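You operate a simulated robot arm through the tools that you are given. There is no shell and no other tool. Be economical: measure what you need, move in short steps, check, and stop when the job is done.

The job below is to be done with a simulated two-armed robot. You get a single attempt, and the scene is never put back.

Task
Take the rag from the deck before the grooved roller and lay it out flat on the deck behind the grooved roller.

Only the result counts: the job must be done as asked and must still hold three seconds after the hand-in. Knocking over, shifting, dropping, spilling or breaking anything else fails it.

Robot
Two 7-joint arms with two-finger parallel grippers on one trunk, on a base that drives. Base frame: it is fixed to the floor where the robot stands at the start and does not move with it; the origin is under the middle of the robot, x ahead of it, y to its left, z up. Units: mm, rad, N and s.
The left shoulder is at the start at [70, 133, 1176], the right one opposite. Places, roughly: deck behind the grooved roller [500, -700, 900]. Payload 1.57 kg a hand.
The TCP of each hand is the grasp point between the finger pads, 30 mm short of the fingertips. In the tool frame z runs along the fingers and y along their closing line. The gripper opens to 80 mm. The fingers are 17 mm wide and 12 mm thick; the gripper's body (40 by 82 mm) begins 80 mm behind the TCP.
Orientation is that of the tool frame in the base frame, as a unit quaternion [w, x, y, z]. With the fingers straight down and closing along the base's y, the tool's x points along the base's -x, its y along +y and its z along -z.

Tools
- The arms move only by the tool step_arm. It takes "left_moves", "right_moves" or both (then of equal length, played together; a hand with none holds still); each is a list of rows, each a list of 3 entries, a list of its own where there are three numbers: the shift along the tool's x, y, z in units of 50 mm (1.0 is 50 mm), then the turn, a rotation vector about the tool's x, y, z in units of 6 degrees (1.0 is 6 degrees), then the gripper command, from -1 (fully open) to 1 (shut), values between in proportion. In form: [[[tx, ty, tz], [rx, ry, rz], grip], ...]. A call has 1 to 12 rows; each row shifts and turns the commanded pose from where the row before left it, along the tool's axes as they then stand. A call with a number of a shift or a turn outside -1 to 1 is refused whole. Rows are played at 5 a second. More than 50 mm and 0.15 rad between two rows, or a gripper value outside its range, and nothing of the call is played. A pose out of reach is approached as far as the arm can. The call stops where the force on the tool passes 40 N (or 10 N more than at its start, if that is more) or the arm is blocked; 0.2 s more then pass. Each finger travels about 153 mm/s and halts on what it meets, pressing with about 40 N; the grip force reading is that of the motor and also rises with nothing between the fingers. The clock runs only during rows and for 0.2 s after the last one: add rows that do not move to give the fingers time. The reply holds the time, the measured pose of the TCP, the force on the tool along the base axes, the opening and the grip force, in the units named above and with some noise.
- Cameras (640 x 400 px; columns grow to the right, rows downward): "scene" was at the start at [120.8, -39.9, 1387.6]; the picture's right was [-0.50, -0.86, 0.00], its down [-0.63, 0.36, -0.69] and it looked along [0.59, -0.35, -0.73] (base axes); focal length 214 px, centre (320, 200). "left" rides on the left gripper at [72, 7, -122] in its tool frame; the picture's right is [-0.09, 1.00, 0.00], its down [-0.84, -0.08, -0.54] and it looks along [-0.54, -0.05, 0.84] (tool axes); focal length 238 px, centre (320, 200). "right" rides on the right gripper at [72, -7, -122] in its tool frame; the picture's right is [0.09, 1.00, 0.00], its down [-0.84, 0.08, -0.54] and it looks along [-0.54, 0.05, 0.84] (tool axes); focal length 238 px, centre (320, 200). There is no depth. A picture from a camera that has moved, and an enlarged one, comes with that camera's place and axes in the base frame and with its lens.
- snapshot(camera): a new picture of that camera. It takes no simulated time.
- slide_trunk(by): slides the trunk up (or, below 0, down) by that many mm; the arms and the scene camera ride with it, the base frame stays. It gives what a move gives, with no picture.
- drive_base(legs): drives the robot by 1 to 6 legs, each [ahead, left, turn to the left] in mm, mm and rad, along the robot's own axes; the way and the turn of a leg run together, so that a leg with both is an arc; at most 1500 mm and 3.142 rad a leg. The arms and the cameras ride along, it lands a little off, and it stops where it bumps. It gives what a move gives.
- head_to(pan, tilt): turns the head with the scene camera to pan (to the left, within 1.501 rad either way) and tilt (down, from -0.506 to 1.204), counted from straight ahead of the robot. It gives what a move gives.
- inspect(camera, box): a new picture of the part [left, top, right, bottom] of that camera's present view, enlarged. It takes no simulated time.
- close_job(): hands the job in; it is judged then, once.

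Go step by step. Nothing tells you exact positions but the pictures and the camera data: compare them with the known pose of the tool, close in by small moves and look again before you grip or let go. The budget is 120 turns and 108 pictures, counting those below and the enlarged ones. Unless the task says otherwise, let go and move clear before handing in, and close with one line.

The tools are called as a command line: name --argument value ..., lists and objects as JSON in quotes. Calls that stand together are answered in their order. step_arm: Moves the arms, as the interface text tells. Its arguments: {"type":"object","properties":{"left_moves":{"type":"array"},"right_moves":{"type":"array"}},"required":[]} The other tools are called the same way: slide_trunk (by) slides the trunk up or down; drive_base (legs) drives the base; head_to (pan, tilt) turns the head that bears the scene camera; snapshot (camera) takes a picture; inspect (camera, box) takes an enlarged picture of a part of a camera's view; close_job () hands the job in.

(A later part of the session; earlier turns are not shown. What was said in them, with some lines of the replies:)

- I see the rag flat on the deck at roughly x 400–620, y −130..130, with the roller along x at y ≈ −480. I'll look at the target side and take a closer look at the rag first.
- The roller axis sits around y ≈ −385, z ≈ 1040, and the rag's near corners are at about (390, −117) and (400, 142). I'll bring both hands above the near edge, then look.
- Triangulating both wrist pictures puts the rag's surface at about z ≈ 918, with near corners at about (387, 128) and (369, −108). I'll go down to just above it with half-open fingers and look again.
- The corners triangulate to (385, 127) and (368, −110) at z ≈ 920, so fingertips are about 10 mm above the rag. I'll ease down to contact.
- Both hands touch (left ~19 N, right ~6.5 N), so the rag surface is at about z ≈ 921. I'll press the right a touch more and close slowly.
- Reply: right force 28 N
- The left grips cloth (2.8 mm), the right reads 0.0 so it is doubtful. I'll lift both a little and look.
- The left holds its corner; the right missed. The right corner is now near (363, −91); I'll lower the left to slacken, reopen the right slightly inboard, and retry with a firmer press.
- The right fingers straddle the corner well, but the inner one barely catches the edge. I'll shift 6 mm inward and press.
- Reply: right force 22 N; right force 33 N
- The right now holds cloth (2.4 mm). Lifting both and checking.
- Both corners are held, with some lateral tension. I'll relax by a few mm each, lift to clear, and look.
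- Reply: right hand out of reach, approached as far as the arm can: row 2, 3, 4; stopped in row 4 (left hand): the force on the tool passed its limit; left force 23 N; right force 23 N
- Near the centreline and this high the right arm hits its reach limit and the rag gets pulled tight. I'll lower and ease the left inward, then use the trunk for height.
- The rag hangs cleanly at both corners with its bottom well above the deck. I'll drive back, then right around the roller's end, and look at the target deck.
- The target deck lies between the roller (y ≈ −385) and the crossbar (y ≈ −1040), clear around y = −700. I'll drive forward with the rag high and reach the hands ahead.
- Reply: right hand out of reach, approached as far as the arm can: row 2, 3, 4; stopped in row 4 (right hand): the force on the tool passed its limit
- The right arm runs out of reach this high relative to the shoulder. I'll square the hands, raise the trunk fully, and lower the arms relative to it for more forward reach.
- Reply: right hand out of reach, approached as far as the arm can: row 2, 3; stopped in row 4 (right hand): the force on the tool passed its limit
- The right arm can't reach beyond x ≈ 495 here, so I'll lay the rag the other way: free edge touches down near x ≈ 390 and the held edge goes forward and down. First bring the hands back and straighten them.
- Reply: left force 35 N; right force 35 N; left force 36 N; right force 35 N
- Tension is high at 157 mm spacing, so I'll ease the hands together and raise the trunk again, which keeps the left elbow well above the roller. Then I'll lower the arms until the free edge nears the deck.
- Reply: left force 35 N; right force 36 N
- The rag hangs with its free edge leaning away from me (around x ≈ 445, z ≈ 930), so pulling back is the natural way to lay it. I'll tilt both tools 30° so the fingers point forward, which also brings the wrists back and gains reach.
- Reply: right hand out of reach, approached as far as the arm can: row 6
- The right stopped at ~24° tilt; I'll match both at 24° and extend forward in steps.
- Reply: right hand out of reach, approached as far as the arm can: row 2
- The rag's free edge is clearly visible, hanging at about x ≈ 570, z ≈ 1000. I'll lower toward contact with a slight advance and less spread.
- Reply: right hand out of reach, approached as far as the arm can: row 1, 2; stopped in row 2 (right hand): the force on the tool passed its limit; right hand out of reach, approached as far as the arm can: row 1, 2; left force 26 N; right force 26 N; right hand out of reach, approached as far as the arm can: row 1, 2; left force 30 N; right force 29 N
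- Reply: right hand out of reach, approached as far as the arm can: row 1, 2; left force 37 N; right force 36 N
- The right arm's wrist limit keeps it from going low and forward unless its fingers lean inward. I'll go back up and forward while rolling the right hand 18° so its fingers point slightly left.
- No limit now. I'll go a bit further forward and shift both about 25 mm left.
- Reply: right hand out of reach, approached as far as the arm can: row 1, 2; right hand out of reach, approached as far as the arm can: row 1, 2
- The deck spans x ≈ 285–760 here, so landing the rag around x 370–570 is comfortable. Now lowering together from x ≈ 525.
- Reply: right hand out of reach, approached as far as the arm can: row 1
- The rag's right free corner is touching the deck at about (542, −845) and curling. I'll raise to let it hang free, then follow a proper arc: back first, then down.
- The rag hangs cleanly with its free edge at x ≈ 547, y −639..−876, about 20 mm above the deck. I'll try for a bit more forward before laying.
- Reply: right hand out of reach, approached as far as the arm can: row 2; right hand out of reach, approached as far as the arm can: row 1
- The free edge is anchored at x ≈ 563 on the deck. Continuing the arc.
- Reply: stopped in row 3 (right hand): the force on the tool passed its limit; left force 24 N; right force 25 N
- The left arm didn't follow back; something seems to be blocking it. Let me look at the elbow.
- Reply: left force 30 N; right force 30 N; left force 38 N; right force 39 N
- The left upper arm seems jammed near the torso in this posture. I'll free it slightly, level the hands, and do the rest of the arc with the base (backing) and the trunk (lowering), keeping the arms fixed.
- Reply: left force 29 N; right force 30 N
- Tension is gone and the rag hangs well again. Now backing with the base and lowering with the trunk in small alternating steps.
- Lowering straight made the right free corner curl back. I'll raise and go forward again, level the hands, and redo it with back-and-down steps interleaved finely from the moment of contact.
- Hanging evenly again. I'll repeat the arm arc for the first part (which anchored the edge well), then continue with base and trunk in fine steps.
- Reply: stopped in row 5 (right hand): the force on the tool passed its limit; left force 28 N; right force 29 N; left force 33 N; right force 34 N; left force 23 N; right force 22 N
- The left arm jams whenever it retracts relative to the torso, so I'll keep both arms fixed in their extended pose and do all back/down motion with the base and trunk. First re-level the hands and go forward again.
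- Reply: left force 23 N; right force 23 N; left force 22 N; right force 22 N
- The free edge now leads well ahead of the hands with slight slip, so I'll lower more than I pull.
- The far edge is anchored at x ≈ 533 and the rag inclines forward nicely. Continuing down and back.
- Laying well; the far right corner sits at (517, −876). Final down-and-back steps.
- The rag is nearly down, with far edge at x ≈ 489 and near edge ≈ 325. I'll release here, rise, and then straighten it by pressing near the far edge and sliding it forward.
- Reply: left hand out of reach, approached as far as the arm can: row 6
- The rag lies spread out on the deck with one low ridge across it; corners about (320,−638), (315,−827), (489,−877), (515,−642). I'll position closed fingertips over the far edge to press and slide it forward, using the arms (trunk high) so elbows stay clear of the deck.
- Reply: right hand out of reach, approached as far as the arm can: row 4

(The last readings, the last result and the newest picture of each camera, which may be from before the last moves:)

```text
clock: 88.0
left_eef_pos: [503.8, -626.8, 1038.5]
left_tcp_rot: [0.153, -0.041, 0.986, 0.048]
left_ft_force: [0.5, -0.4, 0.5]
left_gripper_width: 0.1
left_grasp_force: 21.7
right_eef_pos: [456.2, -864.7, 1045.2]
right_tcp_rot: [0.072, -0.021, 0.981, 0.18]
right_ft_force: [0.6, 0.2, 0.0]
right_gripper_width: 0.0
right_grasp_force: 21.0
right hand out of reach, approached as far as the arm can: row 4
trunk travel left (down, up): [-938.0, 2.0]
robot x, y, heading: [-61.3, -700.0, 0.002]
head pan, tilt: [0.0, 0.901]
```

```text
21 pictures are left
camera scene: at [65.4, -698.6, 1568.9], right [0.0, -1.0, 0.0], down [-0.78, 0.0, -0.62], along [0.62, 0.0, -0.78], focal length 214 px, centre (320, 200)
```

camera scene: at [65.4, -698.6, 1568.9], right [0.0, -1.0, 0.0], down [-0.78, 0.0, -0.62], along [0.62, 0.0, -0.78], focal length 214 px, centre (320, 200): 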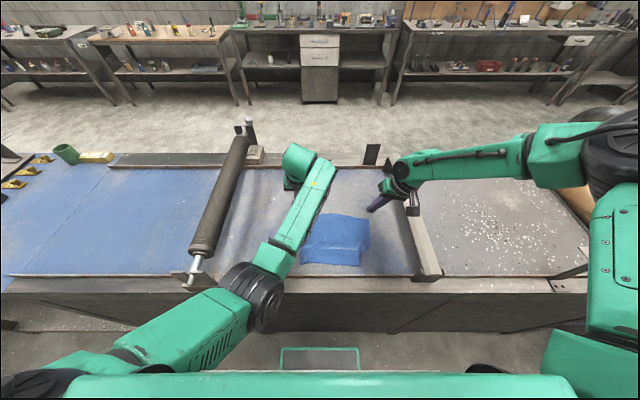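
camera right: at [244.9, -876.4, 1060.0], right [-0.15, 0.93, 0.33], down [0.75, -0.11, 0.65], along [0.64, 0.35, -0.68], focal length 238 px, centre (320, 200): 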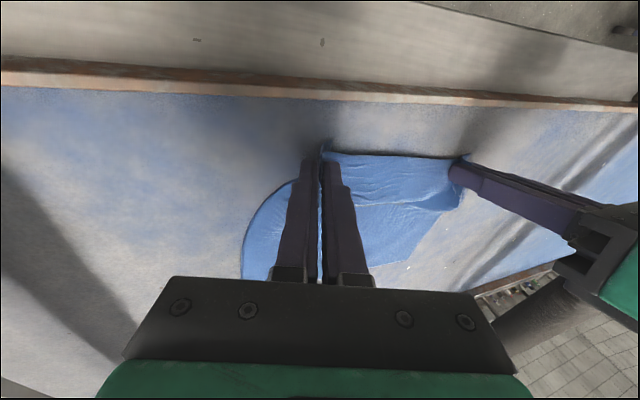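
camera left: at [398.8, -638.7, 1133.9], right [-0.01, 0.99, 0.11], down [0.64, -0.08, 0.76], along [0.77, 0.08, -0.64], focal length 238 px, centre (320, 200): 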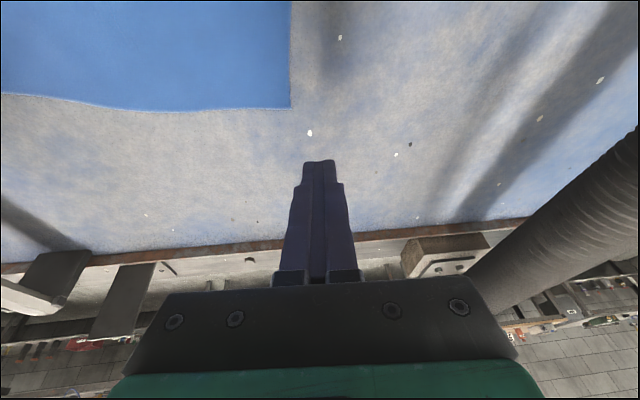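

Both hands hover about 90 mm above the rag: left at y −627 (just outside), right at −865. I'll shift the base back 15 and right 36, and bring the right hand in so both sit over the far corners, then lower with the trunk.

drive_base --legs '[[-15, -38, 0]]'

step_arm --right_moves '[[[-0.22, 0.41, 0.19], [0, 0, 0], 1], [[-0.22, 0.41, 0.19], [0, 0, 0], 1], [[0, 0, 0], [0, 0, 0], 1]]'

slide_trunk --by -60

snapshot --camera "left"

snapshot --camera "scene"

```text
clock: 88.9
left_eef_pos: [491.7, -655.3, 1031.5]
left_tcp_rot: [0.148, -0.042, 0.987, 0.046]
left_ft_force: [0.2, 0.6, 1.2]
left_gripper_width: 0.1
left_grasp_force: 21.3
right_eef_pos: [445.4, -894.5, 1042.9]
right_tcp_rot: [0.07, -0.022, 0.982, 0.176]
right_ft_force: [1.1, 0.5, -0.6]
right_gripper_width: 0.0
right_grasp_force: 21.6
trunk travel left (down, up): [-938.0, 2.0]
robot x, y, heading: [-73.5, -738.7, 0.002]
head pan, tilt: [0.0, 0.901]
```

```text
clock: 89.7
left_eef_pos: [490.9, -659.2, 1034.3]
left_tcp_rot: [0.149, -0.043, 0.987, 0.052]
left_ft_force: [-0.3, -0.6, -1.1]
left_gripper_width: 0.3
left_grasp_force: 21.2
right_eef_pos: [443.2, -866.7, 1062.4]
right_tcp_rot: [0.072, -0.022, 0.981, 0.179]
right_ft_force: [-0.1, -1.0, 0.1]
right_gripper_width: 0.0
right_grasp_force: 21.1
right hand out of reach, approached as far as the arm can: row 1, 2
trunk travel left (down, up): [-938.0, 2.0]
robot x, y, heading: [-78.0, -739.1, 0.002]
head pan, tilt: [0.0, 0.901]
```

```text
clock: 90.7
left_eef_pos: [488.6, -659.7, 974.1]
left_tcp_rot: [0.149, -0.044, 0.986, 0.053]
left_ft_force: [-0.5, 1.2, -0.4]
left_gripper_width: 0.0
left_grasp_force: 21.7
right_eef_pos: [442.7, -866.2, 1001.4]
right_tcp_rot: [0.073, -0.021, 0.981, 0.18]
right_ft_force: [-0.1, 0.1, 0.0]
right_gripper_width: 0.1
right_grasp_force: 21.2
trunk travel left (down, up): [-878.0, 62.0]
robot x, y, heading: [-77.4, -739.0, 0.007]
head pan, tilt: [0.0, 0.901]
```

```text
20 pictures are left
camera left: at [384.0, -671.7, 1069.4], right [-0.01, 0.99, 0.12], down [0.65, -0.08, 0.76], along [0.76, 0.09, -0.64], focal length 238 px, centre (320, 200)
```

left: 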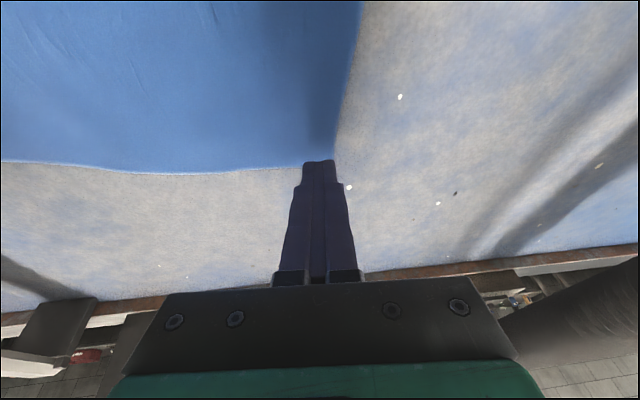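

```text
19 pictures are left
camera scene: at [52.4, -735.0, 1508.7], right [0.0, -1.0, 0.0], down [-0.78, 0.0, -0.62], along [0.62, 0.0, -0.78], focal length 214 px, centre (320, 200)
```

scene: 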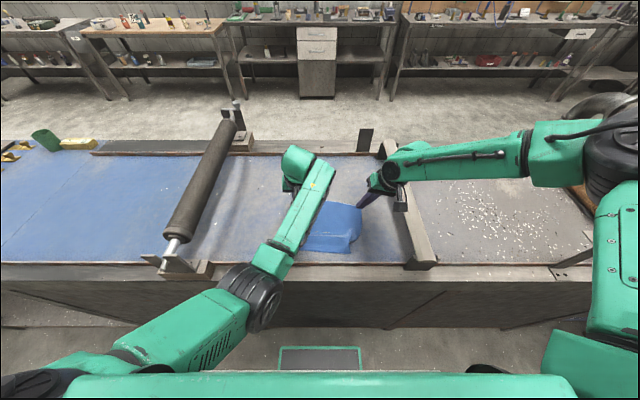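

step_arm --right_moves '[[[0.04, -0.09, 0.25], [0, 0, 0], 1], [[0.04, -0.09, 0.25], [0, 0, 0], 1], [[0, 0, 0], [0, 0, 0], 1]]'

slide_trunk --by -18

snapshot --camera "right"

```text
clock: 91.5
left_eef_pos: [488.1, -658.7, 972.6]
left_tcp_rot: [0.149, -0.044, 0.986, 0.054]
left_ft_force: [0.0, -0.9, -0.7]
left_gripper_width: 0.2
left_grasp_force: 20.8
right_eef_pos: [431.5, -870.7, 985.0]
right_tcp_rot: [0.074, -0.021, 0.981, 0.18]
right_ft_force: [-0.1, -0.2, -0.5]
right_gripper_width: 0.0
right_grasp_force: 21.7
right hand out of reach, approached as far as the arm can: row 1, 2
trunk travel left (down, up): [-878.0, 62.0]
robot x, y, heading: [-72.2, -734.9, -0.001]
head pan, tilt: [0.0, 0.901]
```

```text
clock: 92.2
left_eef_pos: [489.7, -659.0, 954.5]
left_tcp_rot: [0.149, -0.043, 0.986, 0.054]
left_ft_force: [0.8, 0.3, -1.3]
left_gripper_width: 0.1
left_grasp_force: 21.8
right_eef_pos: [431.4, -870.5, 967.4]
right_tcp_rot: [0.073, -0.022, 0.981, 0.18]
right_ft_force: [-0.4, 1.2, 0.4]
right_gripper_width: 0.0
right_grasp_force: 21.2
trunk travel left (down, up): [-860.0, 80.0]
robot x, y, heading: [-72.6, -733.9, 0.002]
head pan, tilt: [0.0, 0.901]
```

```text
18 pictures are left
camera right: at [344.3, -922.8, 1066.4], right [-0.16, 0.93, 0.33], down [0.75, -0.11, 0.65], along [0.64, 0.35, -0.68], focal length 238 px, centre (320, 200)
```

right: 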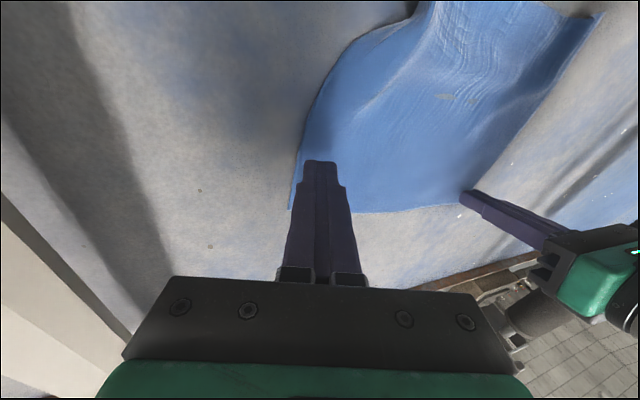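

step_arm --right_moves '[[[0, -0.1, 0.2], [0, 0, 0], 1], [[0, 0, 0.05], [0, 0, 0], 1], [[0, 0, 0], [0, 0, 0], 1]]'

slide_trunk --by -5

```text
clock: 93.0
left_eef_pos: [488.6, -659.3, 955.1]
left_tcp_rot: [0.15, -0.043, 0.986, 0.053]
left_ft_force: [0.6, -0.2, -0.3]
left_gripper_width: 0.0
left_grasp_force: 21.4
right_eef_pos: [425.9, -874.9, 960.0]
right_tcp_rot: [0.073, -0.021, 0.981, 0.18]
right_ft_force: [-0.1, -0.1, 0.0]
right_gripper_width: 0.1
right_grasp_force: 21.1
right hand out of reach, approached as far as the arm can: row 1
trunk travel left (down, up): [-860.0, 80.0]
robot x, y, heading: [-75.4, -736.0, 0.002]
head pan, tilt: [0.0, 0.901]
```

```text
clock: 93.5
left_eef_pos: [487.7, -660.3, 953.5]
left_tcp_rot: [0.152, -0.044, 0.986, 0.053]
left_ft_force: [-0.9, 1.2, 14.9]
left_gripper_width: 0.0
left_grasp_force: 21.8
right_eef_pos: [425.4, -875.0, 956.1]
right_tcp_rot: [0.074, -0.022, 0.981, 0.18]
right_ft_force: [0.1, 0.4, -0.8]
right_gripper_width: 0.0
right_grasp_force: 21.2
trunk travel left (down, up): [-855.0, 85.0]
robot x, y, heading: [-75.1, -735.6, 0.006]
head pan, tilt: [0.0, 0.901]
```

step_arm --right_moves '[[[0, 0, 0.12], [0, 0, 0], 1], [[0, 0, 0.06], [0, 0, 0], 1], [[0, 0, 0], [0, 0, 0], 1]]'

```text
clock: 94.3
left_eef_pos: [488.2, -659.2, 952.5]
left_tcp_rot: [0.152, -0.043, 0.986, 0.054]
left_ft_force: [3.2, 2.0, 17.0]
left_gripper_width: 0.1
left_grasp_force: 22.0
right_eef_pos: [421.4, -874.5, 953.6]
right_tcp_rot: [0.073, -0.022, 0.981, 0.18]
right_ft_force: [-0.1, -0.1, -0.1]
right_gripper_width: 0.0
right_grasp_force: 21.7
right hand out of reach, approached as far as the arm can: row 1
trunk travel left (down, up): [-855.0, 85.0]
robot x, y, heading: [-74.1, -734.6, -0.001]
head pan, tilt: [0.0, 0.901]
```

step_arm --left_moves '[[[0, 0, -0.07], [0, 0, 0], 1], [[0, 0, 0], [0, 0, 0], 1]]'

slide_trunk --by -5

```text
clock: 94.9
left_eef_pos: [487.8, -657.3, 952.5]
left_tcp_rot: [0.149, -0.045, 0.986, 0.055]
left_ft_force: [-1.2, -0.1, 1.2]
left_gripper_width: 0.0
left_grasp_force: 21.7
right_eef_pos: [422.2, -874.6, 951.7]
right_tcp_rot: [0.074, -0.021, 0.981, 0.18]
right_ft_force: [-0.4, -0.1, 2.1]
right_gripper_width: 0.0
right_grasp_force: 21.5
trunk travel left (down, up): [-855.0, 85.0]
robot x, y, heading: [-72.9, -737.9, 0.001]
head pan, tilt: [0.0, 0.901]
```

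```text
clock: 95.4
left_eef_pos: [485.7, -656.5, 952.3]
left_tcp_rot: [0.153, -0.044, 0.986, 0.055]
left_ft_force: [2.4, 0.9, 14.1]
left_gripper_width: 0.0
left_grasp_force: 20.8
right_eef_pos: [421.9, -875.2, 951.3]
right_tcp_rot: [0.079, -0.021, 0.98, 0.181]
right_ft_force: [5.1, -5.2, 25.0]
right_gripper_width: 0.0
right_grasp_force: 21.5
trunk travel left (down, up): [-850.0, 90.0]
robot x, y, heading: [-72.7, -736.7, 0.005]
head pan, tilt: [0.0, 0.901]
```

Both fingertips press the rag (14 N and 25 N). Sliding forward 20 mm with the base, then checking.

drive_base --legs '[[22, 0, 0]]'

snapshot --camera "scene"

snapshot --camera "right"

```text
clock: 96.2
left_eef_pos: [494.9, -656.8, 952.8]
left_tcp_rot: [0.154, -0.045, 0.985, 0.056]
left_ft_force: [1.9, 0.2, 6.3]
left_gripper_width: 0.0
left_grasp_force: 21.0
right_eef_pos: [425.9, -872.5, 952.5]
right_tcp_rot: [0.074, -0.021, 0.981, 0.18]
right_ft_force: [-12.8, -2.2, 22.0]
right_gripper_width: 0.0
right_grasp_force: 20.8
trunk travel left (down, up): [-850.0, 90.0]
robot x, y, heading: [-65.7, -736.2, -0.003]
head pan, tilt: [0.0, 0.901]
stopped in leg 1: the force on the tool passed its limit (the readings are from after the stop); the commanded pose is now the measured one
```

```text
17 pictures are left
camera scene: at [53.9, -736.1, 1481.5], right [0.0, -1.0, 0.0], down [-0.78, 0.0, -0.63], along [0.63, 0.0, -0.78], focal length 214 px, centre (320, 200)
```

scene: 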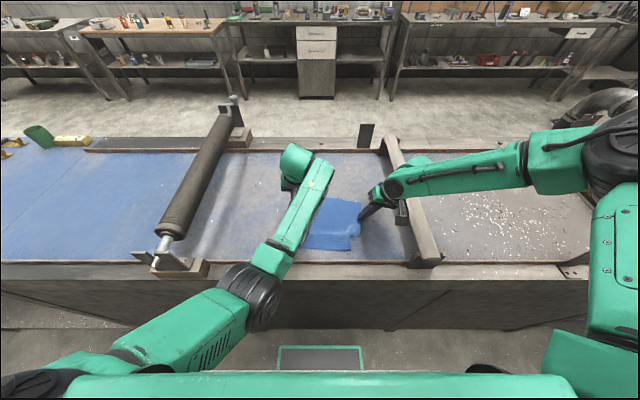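

```text
16 pictures are left
camera right: at [338.2, -924.7, 1051.1], right [-0.16, 0.93, 0.34], down [0.75, -0.11, 0.66], along [0.65, 0.35, -0.68], focal length 238 px, centre (320, 200)
```

right: 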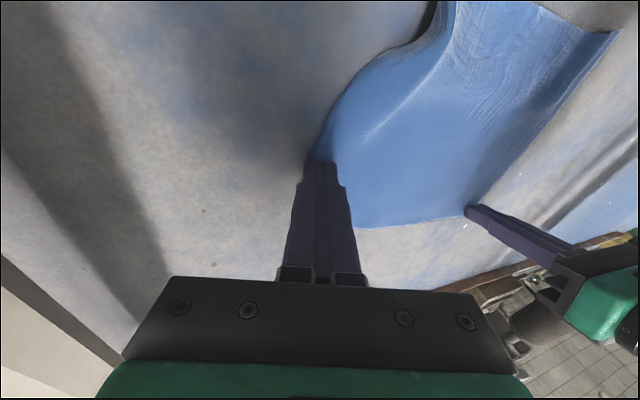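

The press-and-slide works but stopped on the force limit. I'll continue in short legs.

drive_base --legs '[[9, 0, 0]]'

drive_base --legs '[[9, 0, 0]]'

drive_base --legs '[[9, 0, 0]]'

snapshot --camera "right"

```text
clock: 97.1
left_eef_pos: [503.0, -656.0, 953.0]
left_tcp_rot: [0.154, -0.045, 0.985, 0.056]
left_ft_force: [0.3, 0.8, 4.0]
left_gripper_width: 0.0
left_grasp_force: 21.1
right_eef_pos: [432.8, -873.5, 952.8]
right_tcp_rot: [0.071, -0.02, 0.981, 0.181]
right_ft_force: [-9.9, -0.8, 17.4]
right_gripper_width: 0.0
right_grasp_force: 21.4
trunk travel left (down, up): [-850.0, 90.0]
robot x, y, heading: [-54.1, -736.8, -0.004]
head pan, tilt: [0.0, 0.901]
stopped in leg 1: the force on the tool passed its limit (the readings are from after the stop); the commanded pose is now the measured one
```

```text
clock: 98.0
left_eef_pos: [510.9, -655.4, 953.7]
left_tcp_rot: [0.155, -0.045, 0.985, 0.055]
left_ft_force: [0.5, -0.3, 4.3]
left_gripper_width: 0.0
left_grasp_force: 21.3
right_eef_pos: [439.6, -873.5, 952.6]
right_tcp_rot: [0.068, -0.02, 0.981, 0.181]
right_ft_force: [-8.0, -1.6, 15.4]
right_gripper_width: 0.0
right_grasp_force: 21.7
trunk travel left (down, up): [-850.0, 90.0]
robot x, y, heading: [-46.9, -736.3, -0.006]
head pan, tilt: [0.0, 0.901]
stopped in leg 1: the force on the tool passed its limit (the readings are from after the stop); the commanded pose is now the measured one
```

```text
clock: 98.7
left_eef_pos: [520.9, -658.2, 952.4]
left_tcp_rot: [0.154, -0.044, 0.986, 0.054]
left_ft_force: [0.7, -0.7, 4.8]
left_gripper_width: 0.0
left_grasp_force: 21.1
right_eef_pos: [447.9, -873.3, 952.2]
right_tcp_rot: [0.068, -0.021, 0.981, 0.179]
right_ft_force: [-10.1, -0.7, 17.9]
right_gripper_width: 0.0
right_grasp_force: 21.2
trunk travel left (down, up): [-850.0, 90.0]
robot x, y, heading: [-38.1, -734.1, -0.002]
head pan, tilt: [0.0, 0.901]
```

```text
15 pictures are left
camera right: at [361.9, -924.3, 1052.0], right [-0.16, 0.93, 0.34], down [0.75, -0.11, 0.65], along [0.64, 0.35, -0.68], focal length 238 px, centre (320, 200)
```

right: 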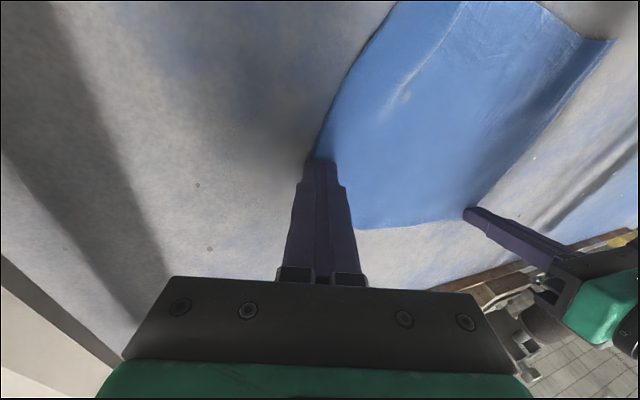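

The ridges are smoothing out as the rag slides forward. A few more short legs.

drive_base --legs '[[9, 0, 0]]'

drive_base --legs '[[9, 0, 0]]'

drive_base --legs '[[9, 0, 0]]'

snapshot --camera "right"

snapshot --camera "scene"

```text
clock: 99.4
left_eef_pos: [529.7, -658.4, 953.4]
left_tcp_rot: [0.155, -0.045, 0.985, 0.055]
left_ft_force: [0.6, -0.5, 4.5]
left_gripper_width: 0.0
left_grasp_force: 21.3
right_eef_pos: [457.5, -873.0, 952.4]
right_tcp_rot: [0.068, -0.02, 0.981, 0.181]
right_ft_force: [-7.8, -1.3, 16.3]
right_gripper_width: 0.0
right_grasp_force: 21.2
trunk travel left (down, up): [-850.0, 90.0]
robot x, y, heading: [-32.5, -734.1, 0.001]
head pan, tilt: [0.0, 0.901]
```

```text
clock: 100.2
left_eef_pos: [540.8, -658.2, 953.6]
left_tcp_rot: [0.156, -0.044, 0.985, 0.055]
left_ft_force: [1.2, -0.3, 4.7]
left_gripper_width: 0.0
left_grasp_force: 21.1
right_eef_pos: [468.7, -873.2, 952.5]
right_tcp_rot: [0.071, -0.02, 0.981, 0.18]
right_ft_force: [-7.1, -1.3, 14.3]
right_gripper_width: 0.0
right_grasp_force: 20.8
trunk travel left (down, up): [-850.0, 90.0]
robot x, y, heading: [-22.0, -734.8, 0.0]
head pan, tilt: [0.0, 0.901]
```

```text
clock: 100.9
left_eef_pos: [552.2, -657.5, 953.8]
left_tcp_rot: [0.155, -0.045, 0.985, 0.054]
left_ft_force: [0.0, -1.5, 4.5]
left_gripper_width: 0.1
left_grasp_force: 21.8
right_eef_pos: [477.9, -872.6, 953.5]
right_tcp_rot: [0.069, -0.02, 0.981, 0.18]
right_ft_force: [-3.1, -1.4, 11.2]
right_gripper_width: 0.0
right_grasp_force: 21.4
trunk travel left (down, up): [-850.0, 90.0]
robot x, y, heading: [-15.9, -737.6, 0.001]
head pan, tilt: [0.0, 0.901]
```

```text
14 pictures are left
camera right: at [392.1, -924.2, 1051.9], right [-0.16, 0.93, 0.34], down [0.75, -0.11, 0.65], along [0.64, 0.35, -0.68], focal length 238 px, centre (320, 200)
```

right: 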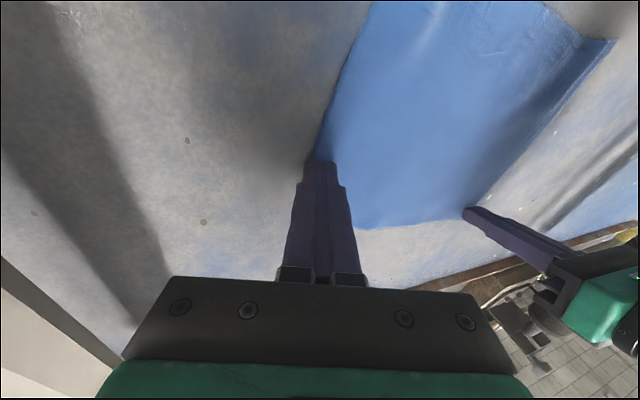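

```text
13 pictures are left
camera scene: at [110.4, -736.4, 1481.2], right [0.0, -1.0, 0.0], down [-0.78, 0.0, -0.62], along [0.62, 0.0, -0.78], focal length 214 px, centre (320, 200)
```

scene: 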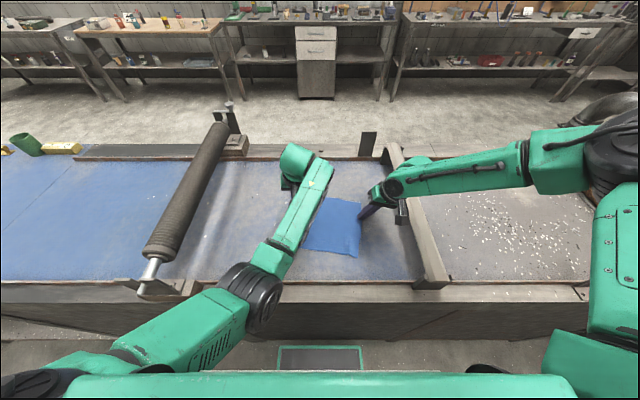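

The rag is now stretched straight with far edge near x ≈ 570. Lifting clear and checking.

slide_trunk --by 88

drive_base --legs '[[-200, 0, 0]]'

snapshot --camera "left"

snapshot --camera "scene"

```text
clock: 102.1
left_eef_pos: [553.4, -657.4, 1040.1]
left_tcp_rot: [0.154, -0.044, 0.986, 0.055]
left_ft_force: [-0.3, 0.0, -0.1]
left_gripper_width: 0.1
left_grasp_force: 22.3
right_eef_pos: [480.6, -872.3, 1038.9]
right_tcp_rot: [0.067, -0.019, 0.981, 0.181]
right_ft_force: [0.8, -0.1, -0.1]
right_gripper_width: 0.0
right_grasp_force: 21.5
trunk travel left (down, up): [-938.0, 2.0]
robot x, y, heading: [-14.3, -738.1, -0.003]
head pan, tilt: [0.0, 0.901]
```

```text
clock: 103.7
left_eef_pos: [357.1, -660.8, 1037.3]
left_tcp_rot: [0.153, -0.042, 0.986, 0.055]
left_ft_force: [1.0, 0.1, -0.1]
left_gripper_width: 0.0
left_grasp_force: 21.2
right_eef_pos: [284.6, -874.6, 1036.2]
right_tcp_rot: [0.068, -0.018, 0.981, 0.181]
right_ft_force: [0.1, 0.8, -1.2]
right_gripper_width: 0.0
right_grasp_force: 21.6
trunk travel left (down, up): [-938.0, 2.0]
robot x, y, heading: [-212.5, -736.3, -0.003]
head pan, tilt: [0.0, 0.901]
```

```text
12 pictures are left
camera left: at [251.8, -672.1, 1132.6], right [-0.01, 0.99, 0.12], down [0.64, -0.09, 0.76], along [0.77, 0.09, -0.64], focal length 238 px, centre (320, 200)
```

left: 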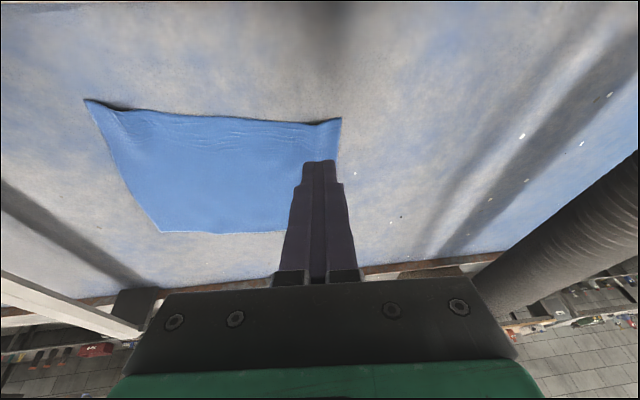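

```text
11 pictures are left
camera scene: at [-80.1, -736.3, 1568.2], right [-0.01, -1.0, 0.0], down [-0.79, 0.0, -0.62], along [0.62, 0.0, -0.79], focal length 214 px, centre (320, 200)
```

scene: 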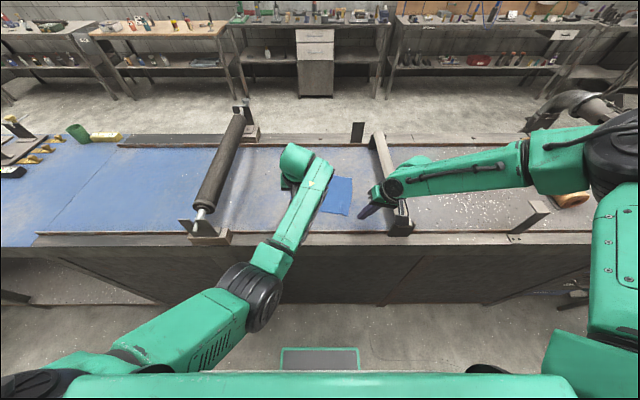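

The rag is laid out flat, centred around (470, −745). A close look at the near edge.

inspect --camera "left" --box '[60, 70, 380, 270]'

```text
2.00 times, centred on (220, 170) of left
camera zoom: at [251.8, -672.1, 1132.6], right [-0.01, 0.99, 0.12], down [0.64, -0.09, 0.76], along [0.77, 0.09, -0.64], focal length 477 px, centre (520, 260)
```

zoom: 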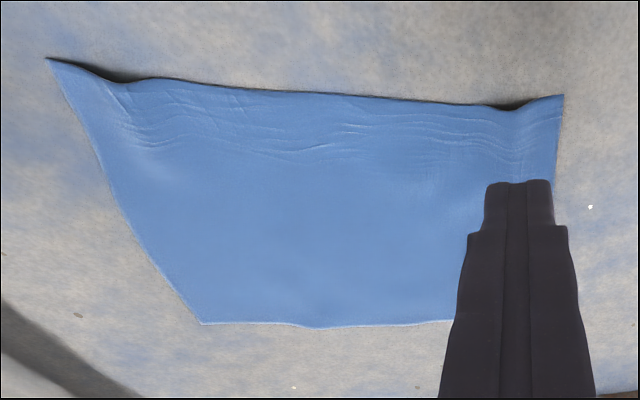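

The rag is flat with only tiny lifts at the two pinch spots, which matches its initial look. I'll back the hands clear and hand in.

drive_base --legs '[[-200, 0, 0]]'

snapshot --camera "left"

```text
clock: 105.3
left_eef_pos: [155.8, -658.1, 1037.1]
left_tcp_rot: [0.152, -0.042, 0.986, 0.055]
left_ft_force: [0.4, 0.1, 0.1]
left_gripper_width: 0.1
left_grasp_force: 21.1
right_eef_pos: [82.9, -872.4, 1037.6]
right_tcp_rot: [0.068, -0.018, 0.981, 0.182]
right_ft_force: [0.3, -0.5, 0.3]
right_gripper_width: 0.1
right_grasp_force: 21.6
trunk travel left (down, up): [-938.0, 2.0]
robot x, y, heading: [-414.4, -731.4, -0.007]
head pan, tilt: [0.0, 0.901]
```

```text
9 pictures are left
camera left: at [50.5, -670.9, 1132.8], right [-0.01, 0.99, 0.12], down [0.64, -0.09, 0.76], along [0.77, 0.09, -0.64], focal length 238 px, centre (320, 200)
```

left: 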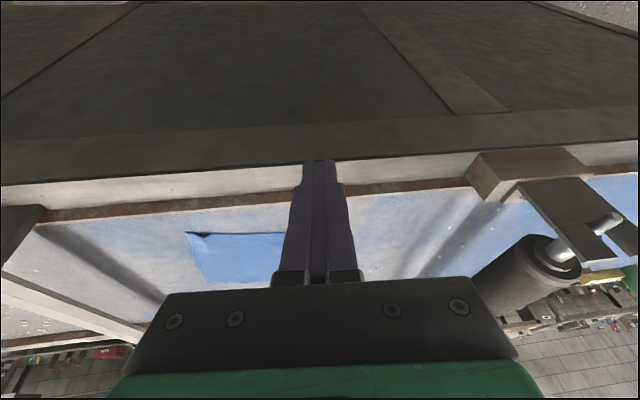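

The rag lies flat on the deck behind the roller, the hands are clear, and nothing else looks disturbed. Handing in.

close_job

```text
The job is handed in.
```

I moved the rag over to the deck behind the grooved roller and handed the job in. It lies spread out, centred at about x 470, y −745, with only slight lifts at the two near corners where I gripped it. I saw nothing else disturbed.
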